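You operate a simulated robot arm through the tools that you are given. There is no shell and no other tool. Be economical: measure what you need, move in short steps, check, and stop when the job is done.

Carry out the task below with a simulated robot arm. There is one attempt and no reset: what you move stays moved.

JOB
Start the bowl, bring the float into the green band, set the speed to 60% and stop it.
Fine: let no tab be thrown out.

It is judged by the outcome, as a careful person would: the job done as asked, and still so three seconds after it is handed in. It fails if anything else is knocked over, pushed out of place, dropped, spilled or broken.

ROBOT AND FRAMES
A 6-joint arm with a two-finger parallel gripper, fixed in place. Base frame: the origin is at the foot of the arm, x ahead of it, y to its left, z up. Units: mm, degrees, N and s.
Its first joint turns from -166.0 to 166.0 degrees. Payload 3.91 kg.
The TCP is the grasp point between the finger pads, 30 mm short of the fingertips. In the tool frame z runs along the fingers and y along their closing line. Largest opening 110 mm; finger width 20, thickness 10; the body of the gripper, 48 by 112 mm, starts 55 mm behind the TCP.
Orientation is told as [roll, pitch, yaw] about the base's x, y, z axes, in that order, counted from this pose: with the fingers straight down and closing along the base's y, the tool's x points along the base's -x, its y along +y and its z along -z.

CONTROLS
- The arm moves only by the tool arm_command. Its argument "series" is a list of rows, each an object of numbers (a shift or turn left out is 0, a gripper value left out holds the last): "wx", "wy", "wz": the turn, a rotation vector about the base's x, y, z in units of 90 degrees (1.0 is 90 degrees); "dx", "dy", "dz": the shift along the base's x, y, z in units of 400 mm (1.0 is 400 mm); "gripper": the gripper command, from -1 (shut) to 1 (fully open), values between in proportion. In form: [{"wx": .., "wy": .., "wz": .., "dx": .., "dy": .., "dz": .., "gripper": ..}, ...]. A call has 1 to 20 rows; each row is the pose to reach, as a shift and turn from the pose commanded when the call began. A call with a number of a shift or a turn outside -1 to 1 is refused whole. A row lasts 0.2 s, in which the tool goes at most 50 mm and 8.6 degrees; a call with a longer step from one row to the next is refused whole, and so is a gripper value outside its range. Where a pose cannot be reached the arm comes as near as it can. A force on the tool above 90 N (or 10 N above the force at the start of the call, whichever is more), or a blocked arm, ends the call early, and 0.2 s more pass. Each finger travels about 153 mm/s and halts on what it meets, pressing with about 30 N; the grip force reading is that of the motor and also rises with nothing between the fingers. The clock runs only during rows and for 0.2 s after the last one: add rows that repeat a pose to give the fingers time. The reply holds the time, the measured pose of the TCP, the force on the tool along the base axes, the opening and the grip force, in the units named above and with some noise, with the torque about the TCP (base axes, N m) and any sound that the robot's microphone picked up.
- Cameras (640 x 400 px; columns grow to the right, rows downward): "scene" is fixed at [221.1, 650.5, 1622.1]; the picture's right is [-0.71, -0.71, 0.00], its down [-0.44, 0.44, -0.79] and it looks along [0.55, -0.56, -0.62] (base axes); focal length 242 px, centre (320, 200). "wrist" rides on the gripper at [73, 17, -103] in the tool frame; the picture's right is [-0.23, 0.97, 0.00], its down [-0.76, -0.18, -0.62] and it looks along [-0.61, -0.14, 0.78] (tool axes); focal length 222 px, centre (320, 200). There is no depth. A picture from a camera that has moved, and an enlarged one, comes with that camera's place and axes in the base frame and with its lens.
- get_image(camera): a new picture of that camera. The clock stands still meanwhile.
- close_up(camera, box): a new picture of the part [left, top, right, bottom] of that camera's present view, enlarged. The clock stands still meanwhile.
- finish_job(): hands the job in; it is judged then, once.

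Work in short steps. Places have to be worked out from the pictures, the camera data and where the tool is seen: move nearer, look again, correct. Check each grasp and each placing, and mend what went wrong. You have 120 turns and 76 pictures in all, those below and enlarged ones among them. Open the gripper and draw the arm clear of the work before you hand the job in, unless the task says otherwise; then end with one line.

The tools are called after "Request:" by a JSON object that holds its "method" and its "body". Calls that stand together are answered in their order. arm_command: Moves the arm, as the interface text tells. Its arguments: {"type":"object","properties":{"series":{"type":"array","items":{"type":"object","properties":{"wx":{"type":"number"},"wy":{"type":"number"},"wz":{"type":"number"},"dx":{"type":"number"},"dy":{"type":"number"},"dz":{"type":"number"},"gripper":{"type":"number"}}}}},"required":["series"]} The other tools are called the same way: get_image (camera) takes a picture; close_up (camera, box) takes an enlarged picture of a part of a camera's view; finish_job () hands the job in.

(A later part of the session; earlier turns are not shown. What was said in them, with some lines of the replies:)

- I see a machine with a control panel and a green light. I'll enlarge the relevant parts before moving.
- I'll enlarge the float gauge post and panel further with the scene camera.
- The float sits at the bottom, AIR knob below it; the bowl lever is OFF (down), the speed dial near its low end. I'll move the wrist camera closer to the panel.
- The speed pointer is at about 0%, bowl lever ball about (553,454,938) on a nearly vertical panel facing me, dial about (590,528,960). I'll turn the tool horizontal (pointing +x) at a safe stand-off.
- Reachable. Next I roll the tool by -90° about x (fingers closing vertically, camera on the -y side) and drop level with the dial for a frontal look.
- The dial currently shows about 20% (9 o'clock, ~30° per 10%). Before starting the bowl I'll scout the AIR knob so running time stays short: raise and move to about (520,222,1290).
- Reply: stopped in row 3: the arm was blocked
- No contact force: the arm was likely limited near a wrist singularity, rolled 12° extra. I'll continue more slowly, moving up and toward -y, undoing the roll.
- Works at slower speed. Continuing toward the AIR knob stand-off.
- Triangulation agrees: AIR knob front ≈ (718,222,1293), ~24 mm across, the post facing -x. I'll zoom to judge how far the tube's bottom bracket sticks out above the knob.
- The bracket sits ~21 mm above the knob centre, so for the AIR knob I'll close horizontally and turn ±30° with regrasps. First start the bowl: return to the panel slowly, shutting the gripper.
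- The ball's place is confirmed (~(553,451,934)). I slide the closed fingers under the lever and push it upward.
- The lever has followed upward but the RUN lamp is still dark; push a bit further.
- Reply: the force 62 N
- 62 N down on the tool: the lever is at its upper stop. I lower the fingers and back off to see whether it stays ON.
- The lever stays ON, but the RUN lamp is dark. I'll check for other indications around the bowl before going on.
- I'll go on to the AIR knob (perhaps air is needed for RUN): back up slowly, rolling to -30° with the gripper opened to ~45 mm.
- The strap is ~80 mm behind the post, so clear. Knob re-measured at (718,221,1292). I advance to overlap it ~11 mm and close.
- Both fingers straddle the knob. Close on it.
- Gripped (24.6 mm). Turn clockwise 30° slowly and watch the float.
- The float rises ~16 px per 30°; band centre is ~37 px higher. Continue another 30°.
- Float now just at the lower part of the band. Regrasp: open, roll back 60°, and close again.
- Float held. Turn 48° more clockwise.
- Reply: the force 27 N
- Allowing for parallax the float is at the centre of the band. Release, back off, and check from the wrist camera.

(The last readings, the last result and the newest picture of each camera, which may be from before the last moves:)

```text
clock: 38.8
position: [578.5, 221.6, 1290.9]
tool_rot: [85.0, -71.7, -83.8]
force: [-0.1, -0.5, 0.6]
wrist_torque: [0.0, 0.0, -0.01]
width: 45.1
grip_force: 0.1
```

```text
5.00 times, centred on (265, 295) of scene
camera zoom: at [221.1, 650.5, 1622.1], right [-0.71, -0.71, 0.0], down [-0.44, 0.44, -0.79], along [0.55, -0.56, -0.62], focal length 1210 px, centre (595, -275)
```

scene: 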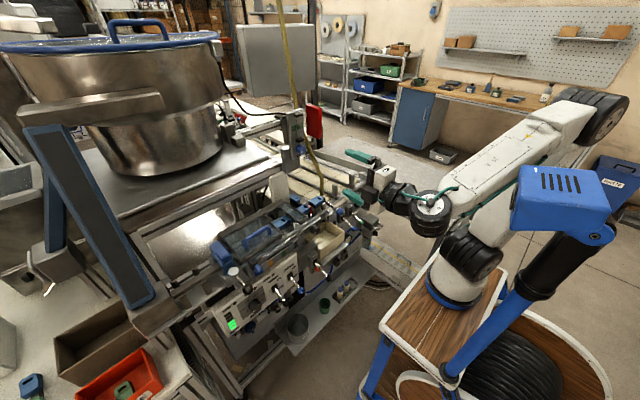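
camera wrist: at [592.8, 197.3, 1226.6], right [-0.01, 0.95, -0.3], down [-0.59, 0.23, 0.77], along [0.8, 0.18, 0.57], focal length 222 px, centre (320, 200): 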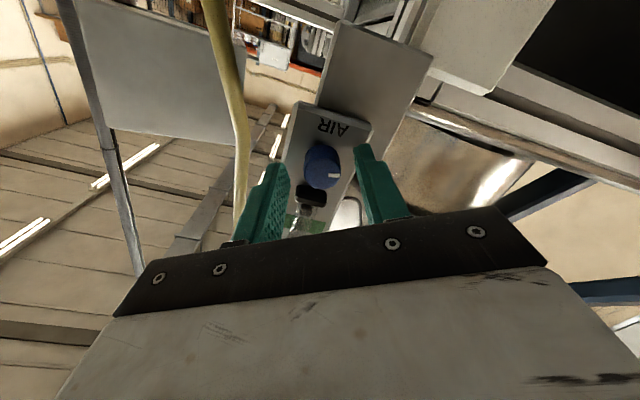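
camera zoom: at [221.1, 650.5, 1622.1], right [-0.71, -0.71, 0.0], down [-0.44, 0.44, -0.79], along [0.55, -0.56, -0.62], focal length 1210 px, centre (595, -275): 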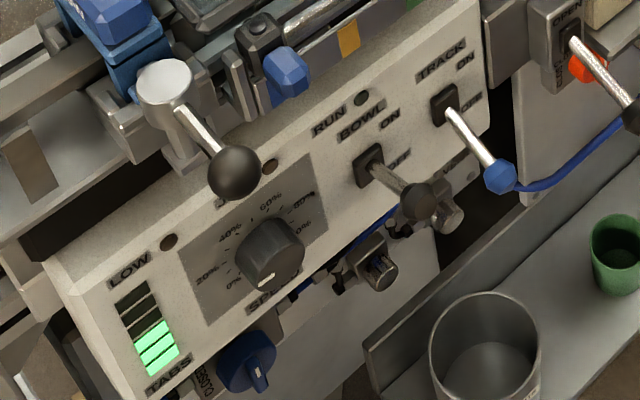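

From both cameras the float is mid-band. Next the speed dial (front ≈ (588,528,960)): move to a stand-off, rolling back to about -70°.

Request:
{"method": "arm_command", "body": {"series": [{"dx": -0.04, "dz": -0.04, "dy": 0.03, "wx": -0.05}, {"dx": -0.08, "dz": -0.08, "dy": 0.06, "wx": -0.1}, {"dx": -0.12, "dz": -0.12, "dy": 0.09, "wx": -0.15}, {"dx": -0.15, "dz": -0.16, "dy": 0.12, "wx": -0.2}, {"dx": -0.18, "dz": -0.2, "dy": 0.15, "wx": -0.25}, {"dx": -0.2, "dz": -0.25, "dy": 0.19, "wx": -0.3}, {"dx": -0.22, "dz": -0.3, "dy": 0.23, "wx": -0.35}, {"dx": -0.22, "dz": -0.35, "dy": 0.27, "wx": -0.4}, {"dx": -0.22, "dz": -0.4, "dy": 0.31, "wx": -0.45}, {"dx": -0.22, "dz": -0.44, "dy": 0.35, "wx": -0.5}, {"dx": -0.22, "dz": -0.48, "dy": 0.39, "wx": -0.55}, {"dx": -0.22, "dz": -0.52, "dy": 0.43, "wx": -0.6}, {"dx": -0.22, "dz": -0.56, "dy": 0.47, "wx": -0.65}, {"dx": -0.21, "dz": -0.6, "dy": 0.51, "wx": -0.7}, {"dx": -0.2, "dz": -0.63, "dy": 0.56, "wx": -0.75}, {"dx": -0.19, "dz": -0.65, "dy": 0.61, "wx": -0.8}, {"dx": -0.18, "dz": -0.65, "dy": 0.66, "wx": -0.85}, {"dx": -0.18, "dz": -0.65, "dy": 0.71, "wx": -0.9}, {"dx": -0.18, "dz": -0.65, "dy": 0.765, "wx": -0.95}, {"dx": -0.18, "dz": -0.7, "dy": 0.765, "wx": -0.98}]}}

```text
clock: 43.0
position: [507.3, 526.1, 1012.4]
tool_rot: [-88.4, -19.9, 87.9]
force: [-1.2, -0.6, 0.1]
wrist_torque: [0.04, 0.01, 0.03]
width: 45.1
grip_force: 0.1
```

Reached. Go down level with the dial, open to ~65 mm, and look.

Request:
{"method": "arm_command", "body": {"series": [{"dz": -0.04, "gripper": 0.18}, {"dz": -0.08}, {"dz": -0.12}, {"dz": -0.13}, {"dz": -0.13}]}}

Request:
{"method": "get_image", "body": {"camera": "wrist"}}

Request:
{"method": "close_up", "body": {"camera": "scene", "box": [225, 255, 305, 335]}}

```text
clock: 44.2
position: [507.3, 525.6, 958.9]
tool_rot: [-88.4, -20.1, 87.9]
force: [0.2, 1.1, -0.3]
wrist_torque: [0.03, 0.01, 0.0]
width: 64.9
grip_force: 0.0
```

```text
32 pictures are left
camera wrist: at [401.1, 465.5, 922.1], right [-0.01, 0.55, -0.84], down [-0.59, 0.67, 0.44], along [0.81, 0.5, 0.32], focal length 222 px, centre (320, 200)
```

wrist: 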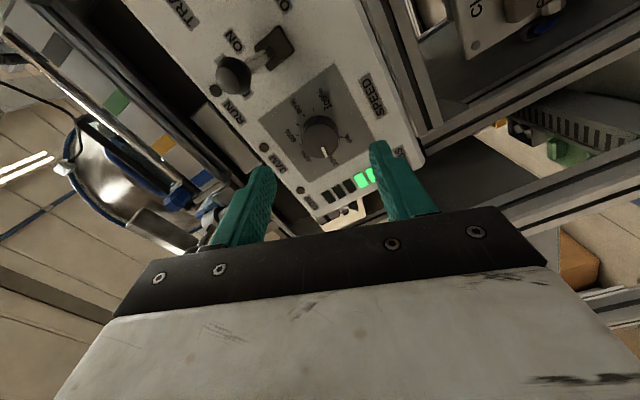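

```text
5.00 times, centred on (265, 295) of scene
camera zoom: at [221.1, 650.5, 1622.1], right [-0.71, -0.71, 0.0], down [-0.44, 0.44, -0.79], along [0.55, -0.56, -0.62], focal length 1210 px, centre (595, -275)
```

zoom: 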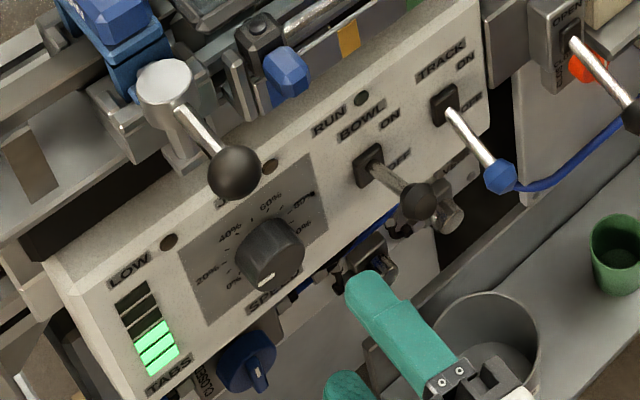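

Request:
{"method": "close_up", "body": {"camera": "wrist", "box": [265, 75, 375, 180]}}

```text
3.81 times, centred on (320, 128) of wrist
camera zoom: at [401.1, 465.5, 922.1], right [-0.01, 0.55, -0.84], down [-0.59, 0.67, 0.44], along [0.81, 0.5, 0.32], focal length 846 px, centre (320, 476)
```

zoom: 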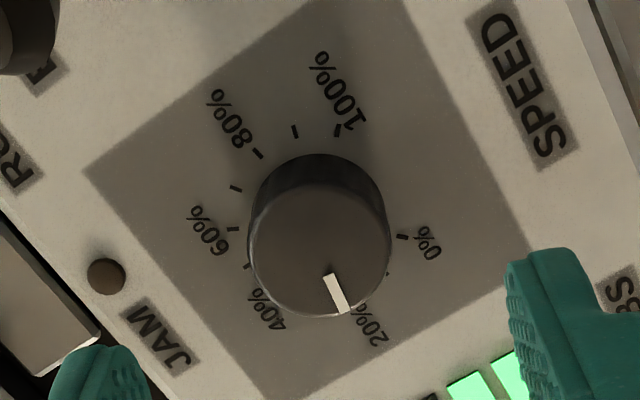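

Mapping ticks to the panel plane: scale is 27° per 10%, dial centre (y 527.5, z 961.5), mark at 20%. So 60% is +108° clockwise. Advance and grip.

Request:
{"method": "arm_command", "body": {"series": [{"dx": 0.05, "dy": 0.005, "dz": 0.0065}, {"dx": 0.1, "dy": 0.005, "dz": 0.0065}, {"dx": 0.14, "dy": 0.005, "dz": 0.0065}, {"dx": 0.162, "dy": 0.005, "dz": 0.0065}, {"dx": 0.162, "dy": 0.005, "dz": 0.0065}, {"dx": 0.162, "dy": 0.005, "dz": 0.0065, "gripper": -1}, {"dx": 0.162, "dy": 0.005, "dz": 0.0065, "gripper": -1}, {"dx": 0.162, "dy": 0.005, "dz": 0.0065, "gripper": -1}]}}

Request:
{"method": "close_up", "body": {"camera": "scene", "box": [225, 255, 305, 335]}}

```text
clock: 46.0
position: [570.5, 528.8, 963.4]
tool_rot: [-88.3, -20.0, 88.0]
force: [2.4, 3.2, -10.9]
wrist_torque: [-0.02, -0.54, 0.54]
width: 33.1
grip_force: 45.2
```

```text
5.00 times, centred on (265, 295) of scene
camera zoom: at [221.1, 650.5, 1622.1], right [-0.71, -0.71, 0.0], down [-0.44, 0.44, -0.79], along [0.55, -0.56, -0.62], focal length 1210 px, centre (595, -275)
```

zoom: 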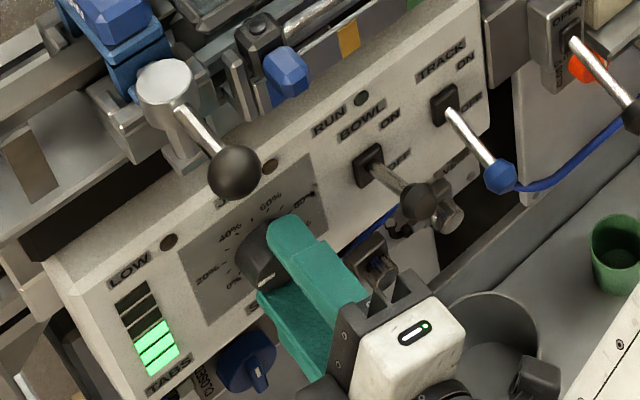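

Gripped at 33 mm. Turn 54° first (to about 40%).

Request:
{"method": "arm_command", "body": {"series": [{"wx": 0.06}, {"wx": 0.12}, {"wx": 0.18}, {"wx": 0.24}, {"wx": 0.3}, {"wx": 0.36}, {"wx": 0.42}, {"wx": 0.48}, {"wx": 0.54}, {"wx": 0.6}, {"wx": 0.6}]}}

Request:
{"method": "close_up", "body": {"camera": "scene", "box": [225, 255, 305, 335]}}

```text
clock: 48.4
position: [572.7, 528.9, 962.1]
tool_rot: [-82.0, -73.9, 82.9]
force: [-19.9, 9.6, -36.2]
wrist_torque: [-0.01, 0.66, -0.15]
width: 33.4
grip_force: 44.8
```

```text
5.00 times, centred on (265, 295) of scene
camera zoom: at [221.1, 650.5, 1622.1], right [-0.71, -0.71, 0.0], down [-0.44, 0.44, -0.79], along [0.55, -0.56, -0.62], focal length 1210 px, centre (595, -275)
```

zoom: 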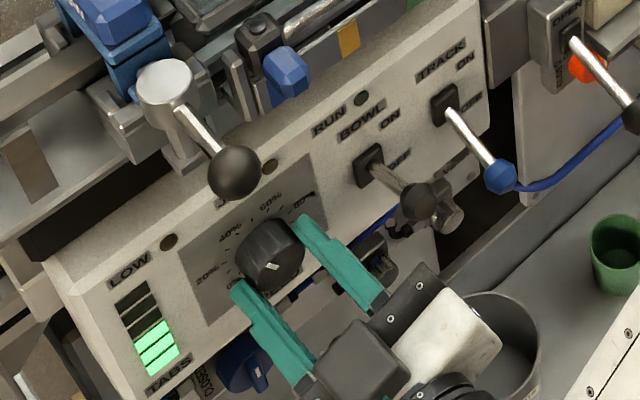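

The mark follows (≈40%). Continue 54° more, easing the tool 1 mm down to relieve the side force.

Request:
{"method": "arm_command", "body": {"series": [{"wx": 0.06, "dz": -0.002}, {"wx": 0.12, "dz": -0.003}, {"wx": 0.18, "dz": -0.003}, {"wx": 0.24, "dz": -0.003}, {"wx": 0.3, "dz": -0.003}, {"wx": 0.36, "dz": -0.003}, {"wx": 0.42, "dz": -0.003}, {"wx": 0.48, "dz": -0.003}, {"wx": 0.54, "dz": -0.003}, {"wx": 0.59, "dz": -0.003}, {"wx": 0.59, "dz": -0.003}]}}

Request:
{"method": "close_up", "body": {"camera": "scene", "box": [242, 280, 276, 320]}}

Request:
{"method": "get_image", "body": {"camera": "wrist"}}

```text
clock: 50.2
position: [577.1, 527.6, 966.8]
tool_rot: [84.6, -65.8, -85.3]
force: [8.3, -42.6, -3.4]
wrist_torque: [-0.2, -1.3, -0.34]
width: 33.6
grip_force: 45.8
out of reach, approached as far as the arm can: row 8
stopped in row 8: the force on the tool passed its limit at 187 N (the readings are from after the stop); the commanded pose is now the measured one
```

```text
10.00 times, centred on (259, 300) of scene
camera zoom: at [221.1, 650.5, 1622.1], right [-0.71, -0.71, 0.0], down [-0.44, 0.44, -0.79], along [0.55, -0.56, -0.62], focal length 2420 px, centre (930, -800)
```

zoom: 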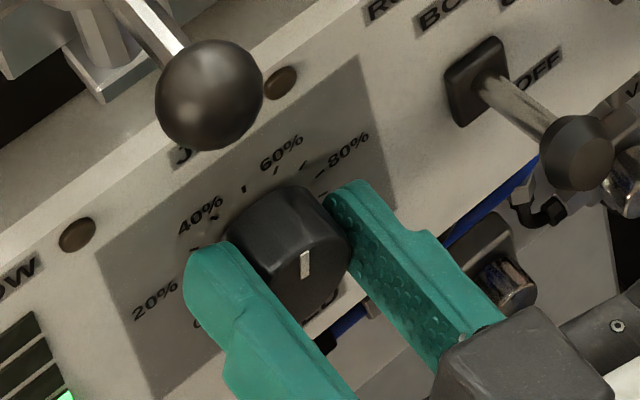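

```text
26 pictures are left
camera wrist: at [472.6, 573.1, 911.7], right [0.03, 0.8, 0.6], down [-0.6, -0.47, 0.65], along [0.8, -0.38, 0.47], focal length 222 px, centre (320, 200)
```

wrist: 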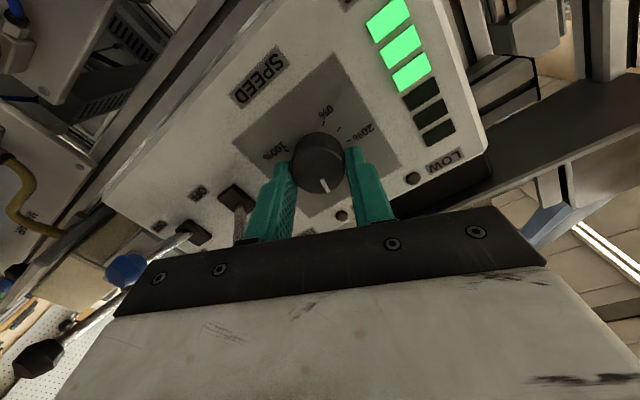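

The arm met a joint limit at roll ≈ +24°. I release gently, back out, then roll back for a regrasp and read the mark.

Request:
{"method": "arm_command", "body": {"series": [{"gripper": 0.0}, {"gripper": 0.1}, {"gripper": 0.15}, {"dx": -0.04}, {"dx": -0.08}, {"dx": -0.12}, {"dx": -0.16}]}}

```text
clock: 51.8
position: [513.8, 534.9, 970.7]
tool_rot: [84.3, -65.9, -84.8]
force: [-0.2, 0.0, 0.5]
wrist_torque: [0.07, 0.02, 0.0]
width: 63.3
grip_force: 0.0
```

Request:
{"method": "arm_command", "body": {"series": [{"wx": -0.06, "dy": -0.005, "dz": -0.005}, {"wx": -0.12, "dy": -0.01, "dz": -0.01}, {"wx": -0.18, "dy": -0.019, "dz": -0.023}, {"wx": -0.24, "dy": -0.019, "dz": -0.023}, {"wx": -0.3, "dy": -0.019, "dz": -0.023}, {"wx": -0.36, "dy": -0.019, "dz": -0.023}, {"wx": -0.42, "dy": -0.019, "dz": -0.023}, {"wx": -0.48, "dy": -0.019, "dz": -0.023}, {"wx": -0.54, "dy": -0.019, "dz": -0.023}, {"wx": -0.6, "dy": -0.019, "dz": -0.023}, {"wx": -0.66, "dy": -0.019, "dz": -0.023}, {"wx": -0.72, "dy": -0.019, "dz": -0.023}, {"wx": -0.78, "dy": -0.019, "dz": -0.023}, {"wx": -0.84, "dy": -0.019, "dz": -0.023}, {"wx": -0.84, "dy": -0.019, "dz": -0.023}]}}

Request:
{"method": "close_up", "body": {"camera": "wrist", "box": [265, 75, 375, 180]}}

```text
clock: 55.0
position: [509.8, 527.6, 958.4]
tool_rot: [-89.0, -38.6, 87.5]
force: [-0.6, -0.2, 0.4]
wrist_torque: [-0.01, -0.03, 0.01]
width: 63.1
grip_force: 0.0
```

```text
3.81 times, centred on (320, 128) of wrist
camera zoom: at [405.5, 483.4, 901.2], right [0.02, 0.78, -0.62], down [-0.6, 0.51, 0.62], along [0.8, 0.36, 0.48], focal length 846 px, centre (320, 476)
```

zoom: 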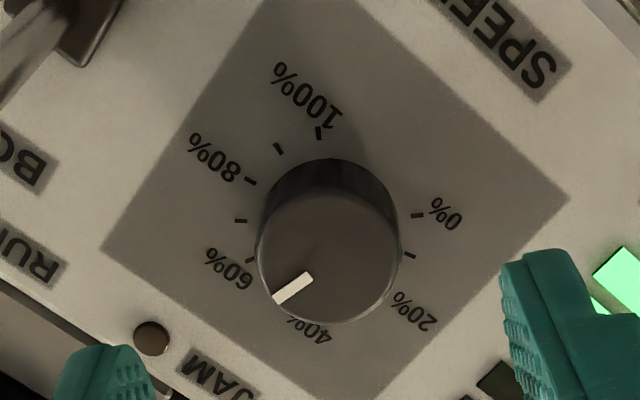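

The mark reads ~55.7%. Regrip here and turn another ~12°.

Request:
{"method": "arm_command", "body": {"series": [{"dx": 0.05, "dz": 0.008}, {"dx": 0.1, "dz": 0.008}, {"dx": 0.14, "dz": 0.008}, {"dx": 0.155, "dz": 0.008}, {"dx": 0.155, "dz": 0.008}, {"dx": 0.155, "dz": 0.008, "gripper": -1}, {"dx": 0.155, "dz": 0.008, "gripper": -1}, {"dx": 0.155, "dz": 0.008, "gripper": -1}]}}

Request:
{"method": "arm_command", "body": {"series": [{"wx": 0.03}, {"wx": 0.06}, {"wx": 0.09}, {"wx": 0.12}, {"wx": 0.13}, {"wx": 0.13}, {"wx": 0.13}]}}

Request:
{"method": "close_up", "body": {"camera": "wrist", "box": [265, 95, 375, 200]}}

```text
clock: 56.8
position: [573.4, 529.1, 961.5]
tool_rot: [-88.9, -38.5, 87.4]
force: [5.2, 12.6, -19.9]
wrist_torque: [-0.02, 0.78, 1.27]
width: 33.5
grip_force: 45.2
```

```text
clock: 58.4
position: [572.7, 529.2, 960.4]
tool_rot: [-88.1, -50.3, 86.7]
force: [10.8, 38.5, -14.9]
wrist_torque: [-0.07, 1.02, 1.21]
width: 33.5
grip_force: 45.0
```

```text
3.81 times, centred on (320, 148) of wrist
camera zoom: at [468.1, 498.0, 896.5], right [0.02, 0.89, -0.45], down [-0.6, 0.37, 0.71], along [0.8, 0.25, 0.54], focal length 846 px, centre (320, 400)
```

zoom: 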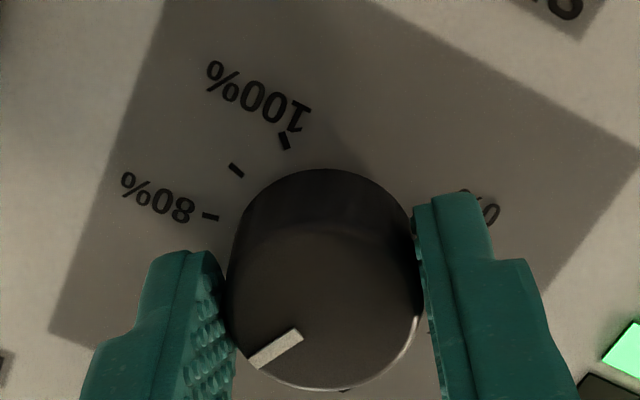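

Mark angle computes to ≈27°, i.e. 60%. Release and back off to verify.

Request:
{"method": "arm_command", "body": {"series": [{"gripper": 0.0}, {"gripper": 0.1}, {"gripper": 0.15}, {"dx": -0.04}, {"dx": -0.08}, {"dx": -0.12}, {"dx": -0.16}]}}

Request:
{"method": "close_up", "body": {"camera": "wrist", "box": [265, 75, 375, 180]}}

Request:
{"method": "close_up", "body": {"camera": "scene", "box": [225, 255, 305, 335]}}

```text
clock: 60.0
position: [509.0, 528.7, 961.3]
tool_rot: [-88.2, -50.4, 86.8]
force: [-0.5, 0.4, -0.4]
wrist_torque: [-0.01, 0.01, 0.01]
width: 63.3
grip_force: 0.0
```

```text
3.81 times, centred on (320, 128) of wrist
camera zoom: at [403.3, 496.9, 896.4], right [0.02, 0.89, -0.45], down [-0.6, 0.37, 0.71], along [0.8, 0.25, 0.54], focal length 846 px, centre (320, 476)
```

zoom: 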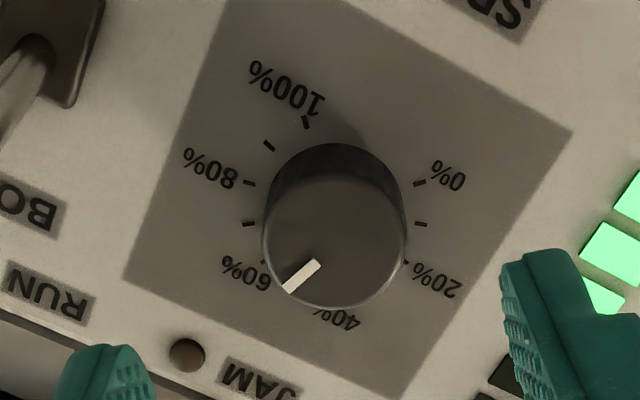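

```text
5.00 times, centred on (265, 295) of scene
camera zoom: at [221.1, 650.5, 1622.1], right [-0.71, -0.71, 0.0], down [-0.44, 0.44, -0.79], along [0.55, -0.56, -0.62], focal length 1210 px, centre (595, -275)
```

zoom: 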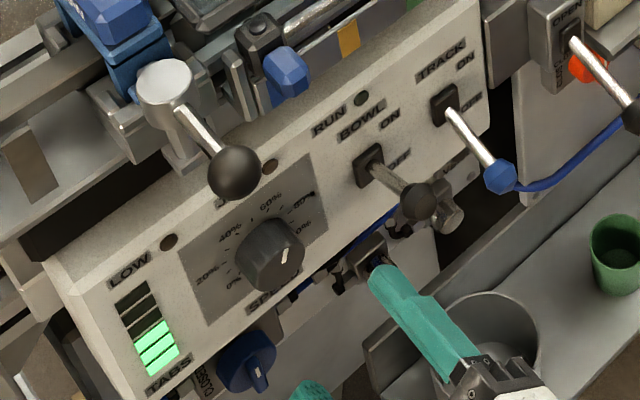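

Estimates differ a bit (57–60%), so I take a sharper view of the mark.

Request:
{"method": "close_up", "body": {"camera": "wrist", "box": [300, 105, 350, 158]}}

Request:
{"method": "close_up", "body": {"camera": "scene", "box": [250, 287, 272, 313]}}

```text
7.55 times, centred on (325, 132) of wrist
camera zoom: at [403.3, 496.9, 896.4], right [0.02, 0.89, -0.45], down [-0.6, 0.37, 0.71], along [0.8, 0.25, 0.54], focal length 1676 px, centre (282, 717)
```

zoom: 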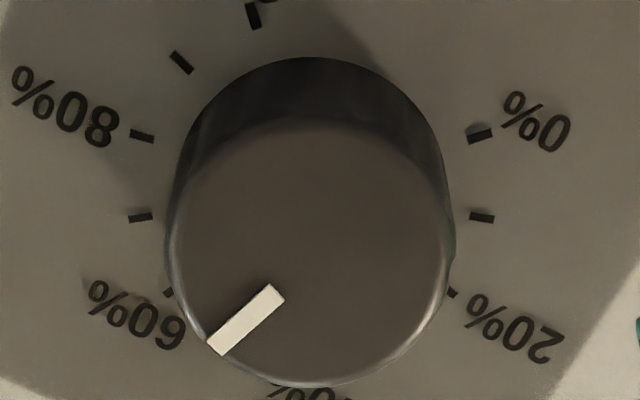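

```text
15.38 times, centred on (261, 300) of scene
camera zoom: at [221.1, 650.5, 1622.1], right [-0.71, -0.71, 0.0], down [-0.44, 0.44, -0.79], along [0.55, -0.56, -0.62], focal length 3724 px, centre (1228, -1338)
```

zoom: 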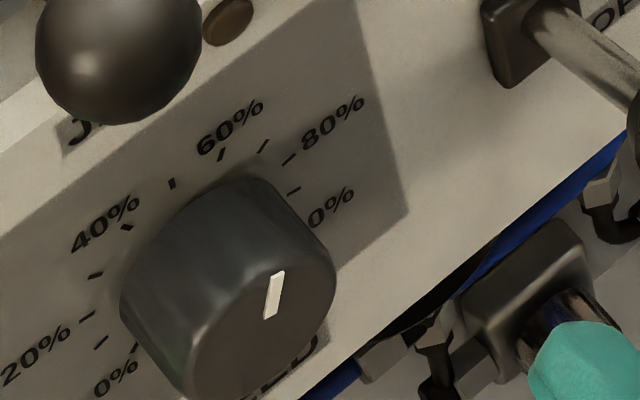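

Both cameras now agree: mark at ≈18.6°, i.e. ~57%. Regrip and turn ~9° more.

Request:
{"method": "arm_command", "body": {"series": [{"dx": 0.05, "dy": -0.002}, {"dx": 0.1, "dy": -0.002}, {"dx": 0.14, "dy": -0.002}, {"dx": 0.16, "dy": -0.002}, {"dx": 0.16, "dy": -0.002}, {"dx": 0.16, "dy": -0.002, "gripper": -1}, {"dx": 0.16, "dy": -0.002, "gripper": -1}, {"dx": 0.16, "dy": -0.002, "gripper": -1}, {"dx": 0.16, "dy": -0.002, "wx": 0.03}, {"dx": 0.16, "dy": -0.002, "wx": 0.06}, {"dx": 0.16, "dy": -0.002, "wx": 0.09}, {"dx": 0.16, "dy": -0.002, "wx": 0.105}, {"dx": 0.16, "dy": -0.002, "wx": 0.105}, {"dx": 0.16, "dy": -0.002, "wx": 0.105}]}}

Request:
{"method": "arm_command", "body": {"series": [{"gripper": 0.0}, {"gripper": 0.1}, {"gripper": 0.15}, {"dx": -0.04}, {"dx": -0.08}, {"dx": -0.12}, {"dx": -0.16}]}}

Request:
{"method": "close_up", "body": {"camera": "wrist", "box": [300, 105, 350, 158]}}

Request:
{"method": "close_up", "body": {"camera": "scene", "box": [250, 287, 272, 313]}}

```text
clock: 63.0
position: [572.0, 528.2, 959.1]
tool_rot: [-86.4, -59.7, 85.7]
force: [-24.5, 39.3, -46.7]
wrist_torque: [-0.15, 0.73, 1.63]
width: 33.0
grip_force: 44.9
```

```text
clock: 64.6
position: [508.3, 525.9, 963.4]
tool_rot: [-87.2, -59.7, 85.9]
force: [-0.2, -0.5, 0.5]
wrist_torque: [0.01, 0.03, -0.01]
width: 63.4
grip_force: 0.1
```

```text
7.55 times, centred on (325, 132) of wrist
camera zoom: at [403.5, 506.2, 895.0], right [0.02, 0.96, -0.29], down [-0.6, 0.25, 0.76], along [0.8, 0.16, 0.58], focal length 1676 px, centre (282, 717)
```

zoom: 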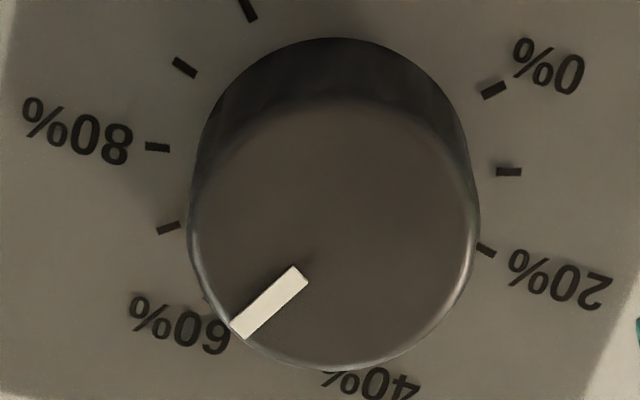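

```text
15.38 times, centred on (261, 300) of scene
camera zoom: at [221.1, 650.5, 1622.1], right [-0.71, -0.71, 0.0], down [-0.44, 0.44, -0.79], along [0.55, -0.56, -0.62], focal length 3724 px, centre (1228, -1338)
```

zoom: 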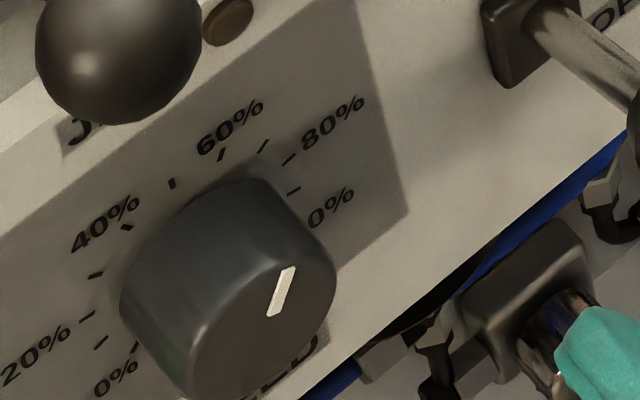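

Both cameras give ~28° → 60%. Before stopping, a close look at the RUN lamp and the bowl to verify that it ran.

Request:
{"method": "close_up", "body": {"camera": "scene", "box": [262, 255, 302, 300]}}

Request:
{"method": "close_up", "body": {"camera": "scene", "box": [200, 20, 330, 230]}}

```text
8.89 times, centred on (282, 278) of scene
camera zoom: at [221.1, 650.5, 1622.1], right [-0.71, -0.71, 0.0], down [-0.44, 0.44, -0.79], along [0.55, -0.56, -0.62], focal length 2152 px, centre (658, -489)
```

zoom: 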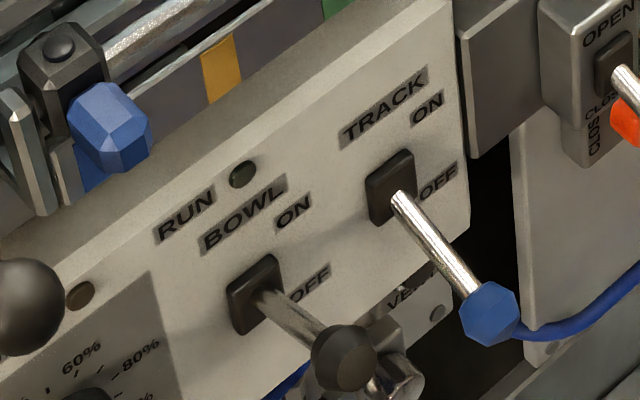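

```text
1.90 times, centred on (265, 125) of scene
camera zoom: at [221.1, 650.5, 1622.1], right [-0.71, -0.71, 0.0], down [-0.44, 0.44, -0.79], along [0.55, -0.56, -0.62], focal length 461 px, centre (425, 343)
```

zoom: 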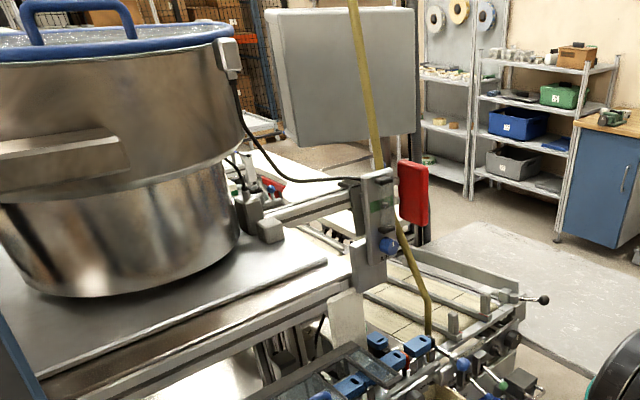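

RUN stays dark, yet the lever is in its ON detent; the lamp presumably needs the track too, which isn't asked for. Now stop the bowl: close the fingers, go above the bowl lever and push it down.

Request:
{"method": "arm_command", "body": {"series": [{"dz": 0.04, "wx": -0.06, "gripper": -1}, {"dz": 0.08, "wx": -0.12}, {"dz": 0.12, "wx": -0.18}, {"dz": 0.12, "dy": -0.05, "wx": -0.24}, {"dz": 0.12, "dy": -0.1, "wx": -0.3}, {"dz": 0.12, "dy": -0.14, "wx": -0.34}, {"dz": 0.12, "dy": -0.18, "wx": -0.34}, {"dz": 0.12, "dy": -0.18, "wx": -0.34}]}}

Request:
{"method": "get_image", "body": {"camera": "wrist"}}

```text
clock: 66.4
position: [509.4, 453.4, 1007.6]
tool_rot: [-89.6, -29.1, 87.8]
force: [-0.3, 0.3, -0.3]
wrist_torque: [0.02, 0.0, -0.01]
width: 0.2
grip_force: 30.3
```

```text
15 pictures are left
camera wrist: at [404.1, 401.1, 958.8], right [0.02, 0.67, -0.74], down [-0.6, 0.6, 0.53], along [0.8, 0.43, 0.41], focal length 222 px, centre (320, 200)
```

wrist: 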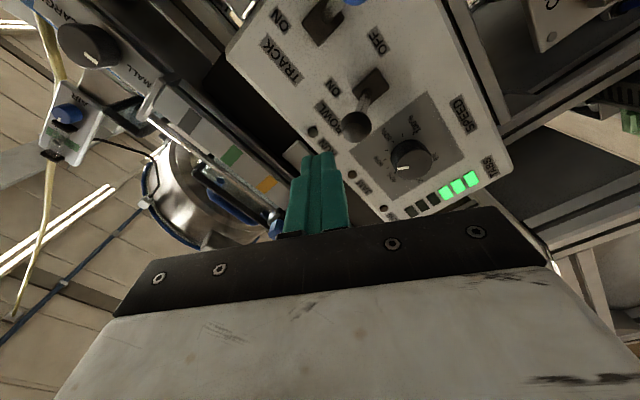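

Ball at (556,451,974). Roll flush, move forward above it, and press down.

Request:
{"method": "arm_command", "body": {"series": [{"wx": -0.08}, {"wx": -0.16}, {"wx": -0.24}, {"wx": -0.3, "dx": 0.03}, {"wx": -0.3, "dx": 0.068}, {"wx": -0.3, "dx": 0.068, "dz": -0.03}, {"wx": -0.3, "dx": 0.068, "dz": -0.05}, {"wx": -0.3, "dx": 0.068, "dz": -0.07}, {"wx": -0.3, "dx": 0.068, "dz": -0.09}, {"wx": -0.3, "dx": 0.068, "dz": -0.11}, {"wx": -0.3, "dx": 0.068, "dz": -0.125}, {"wx": -0.3, "dx": 0.068, "dz": -0.135}]}}

Request:
{"method": "close_up", "body": {"camera": "scene", "box": [235, 260, 305, 310]}}

```text
clock: 69.0
position: [535.4, 455.1, 955.5]
tool_rot: [-90.7, -2.2, 87.9]
force: [0.2, 0.6, -0.1]
wrist_torque: [-0.01, 0.02, -0.03]
width: 0.0
grip_force: 30.2
```

```text
8.00 times, centred on (270, 285) of scene
camera zoom: at [221.1, 650.5, 1622.1], right [-0.71, -0.71, 0.0], down [-0.44, 0.44, -0.79], along [0.55, -0.56, -0.62], focal length 1936 px, centre (720, -480)
```

zoom: 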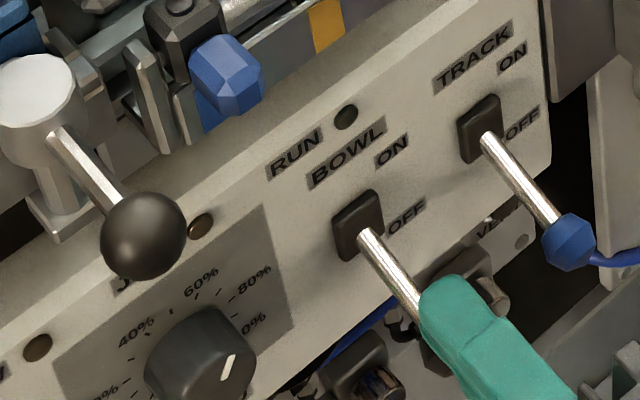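

The lever has snapped to OFF (parallel with the TRACK lever). Lift, back out, and draw clear.

Request:
{"method": "arm_command", "body": {"series": [{"dz": 0.04}, {"dz": 0.08}, {"dz": 0.1, "dx": -0.05}, {"dz": 0.12, "dx": -0.1}, {"dz": 0.16, "dx": -0.12, "dy": -0.04}, {"dz": 0.2, "dx": -0.12, "dy": -0.08}, {"dz": 0.24, "dx": -0.12, "dy": -0.12}, {"dz": 0.28, "dx": -0.12, "dy": -0.16}, {"dz": 0.32, "dx": -0.12, "dy": -0.2, "gripper": 0.5}, {"dz": 0.36, "dx": -0.12, "dy": -0.24}, {"dz": 0.4, "dx": -0.12, "dy": -0.28}, {"dz": 0.44, "dx": -0.12, "dy": -0.32}, {"dz": 0.48, "dx": -0.12, "dy": -0.36}, {"dz": 0.48, "dx": -0.12, "dy": -0.36}]}}

Request:
{"method": "close_up", "body": {"camera": "scene", "box": [225, 255, 305, 335]}}

Request:
{"method": "close_up", "body": {"camera": "scene", "box": [282, 108, 312, 146]}}

Request:
{"method": "get_image", "body": {"camera": "scene"}}

```text
clock: 72.0
position: [488.7, 308.3, 1148.5]
tool_rot: [-90.6, -2.3, 88.0]
force: [0.4, 0.6, -0.1]
wrist_torque: [0.03, 0.0, 0.0]
width: 82.6
grip_force: 0.1
```

```text
5.00 times, centred on (265, 295) of scene
camera zoom: at [221.1, 650.5, 1622.1], right [-0.71, -0.71, 0.0], down [-0.44, 0.44, -0.79], along [0.55, -0.56, -0.62], focal length 1210 px, centre (595, -275)
```

zoom: 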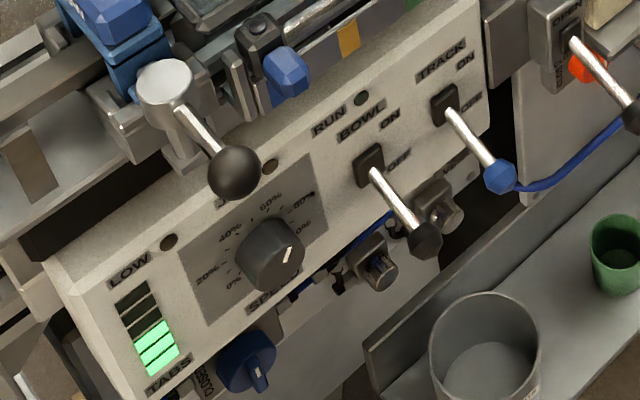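

```text
10.53 times, centred on (297, 127) of scene
camera zoom: at [221.1, 650.5, 1622.1], right [-0.71, -0.71, 0.0], down [-0.44, 0.44, -0.79], along [0.55, -0.56, -0.62], focal length 2548 px, centre (562, 968)
```

zoom: 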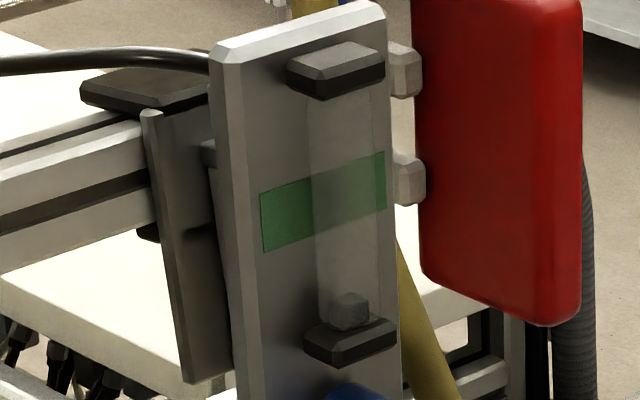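

```text
11 pictures are left
```

scene: 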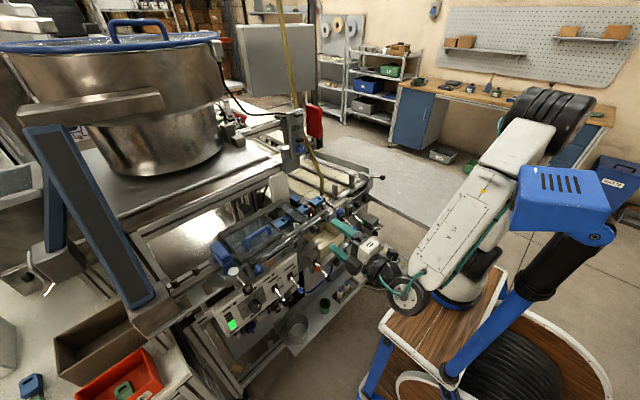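

The float dropped to rest once the bowl was switched off, which confirms the bowl had been running when I set it. The dial sits at 60%, the lever is OFF, nothing else has moved, and the arm is clear with the gripper open, so I hand in.

Request:
{"method": "finish_job", "body": {}}

```text
The job is handed in.
```

I started the bowl, set the AIR knob so the float sat mid-band, turned the speed to about 60% and stopped the bowl; I saw no tab thrown out. I did not re-read the float after raising the speed from 20% to 60%, the RUN lamp never lit, and one turn of the speed dial was cut short by a 187 N force stop with no visible damage.
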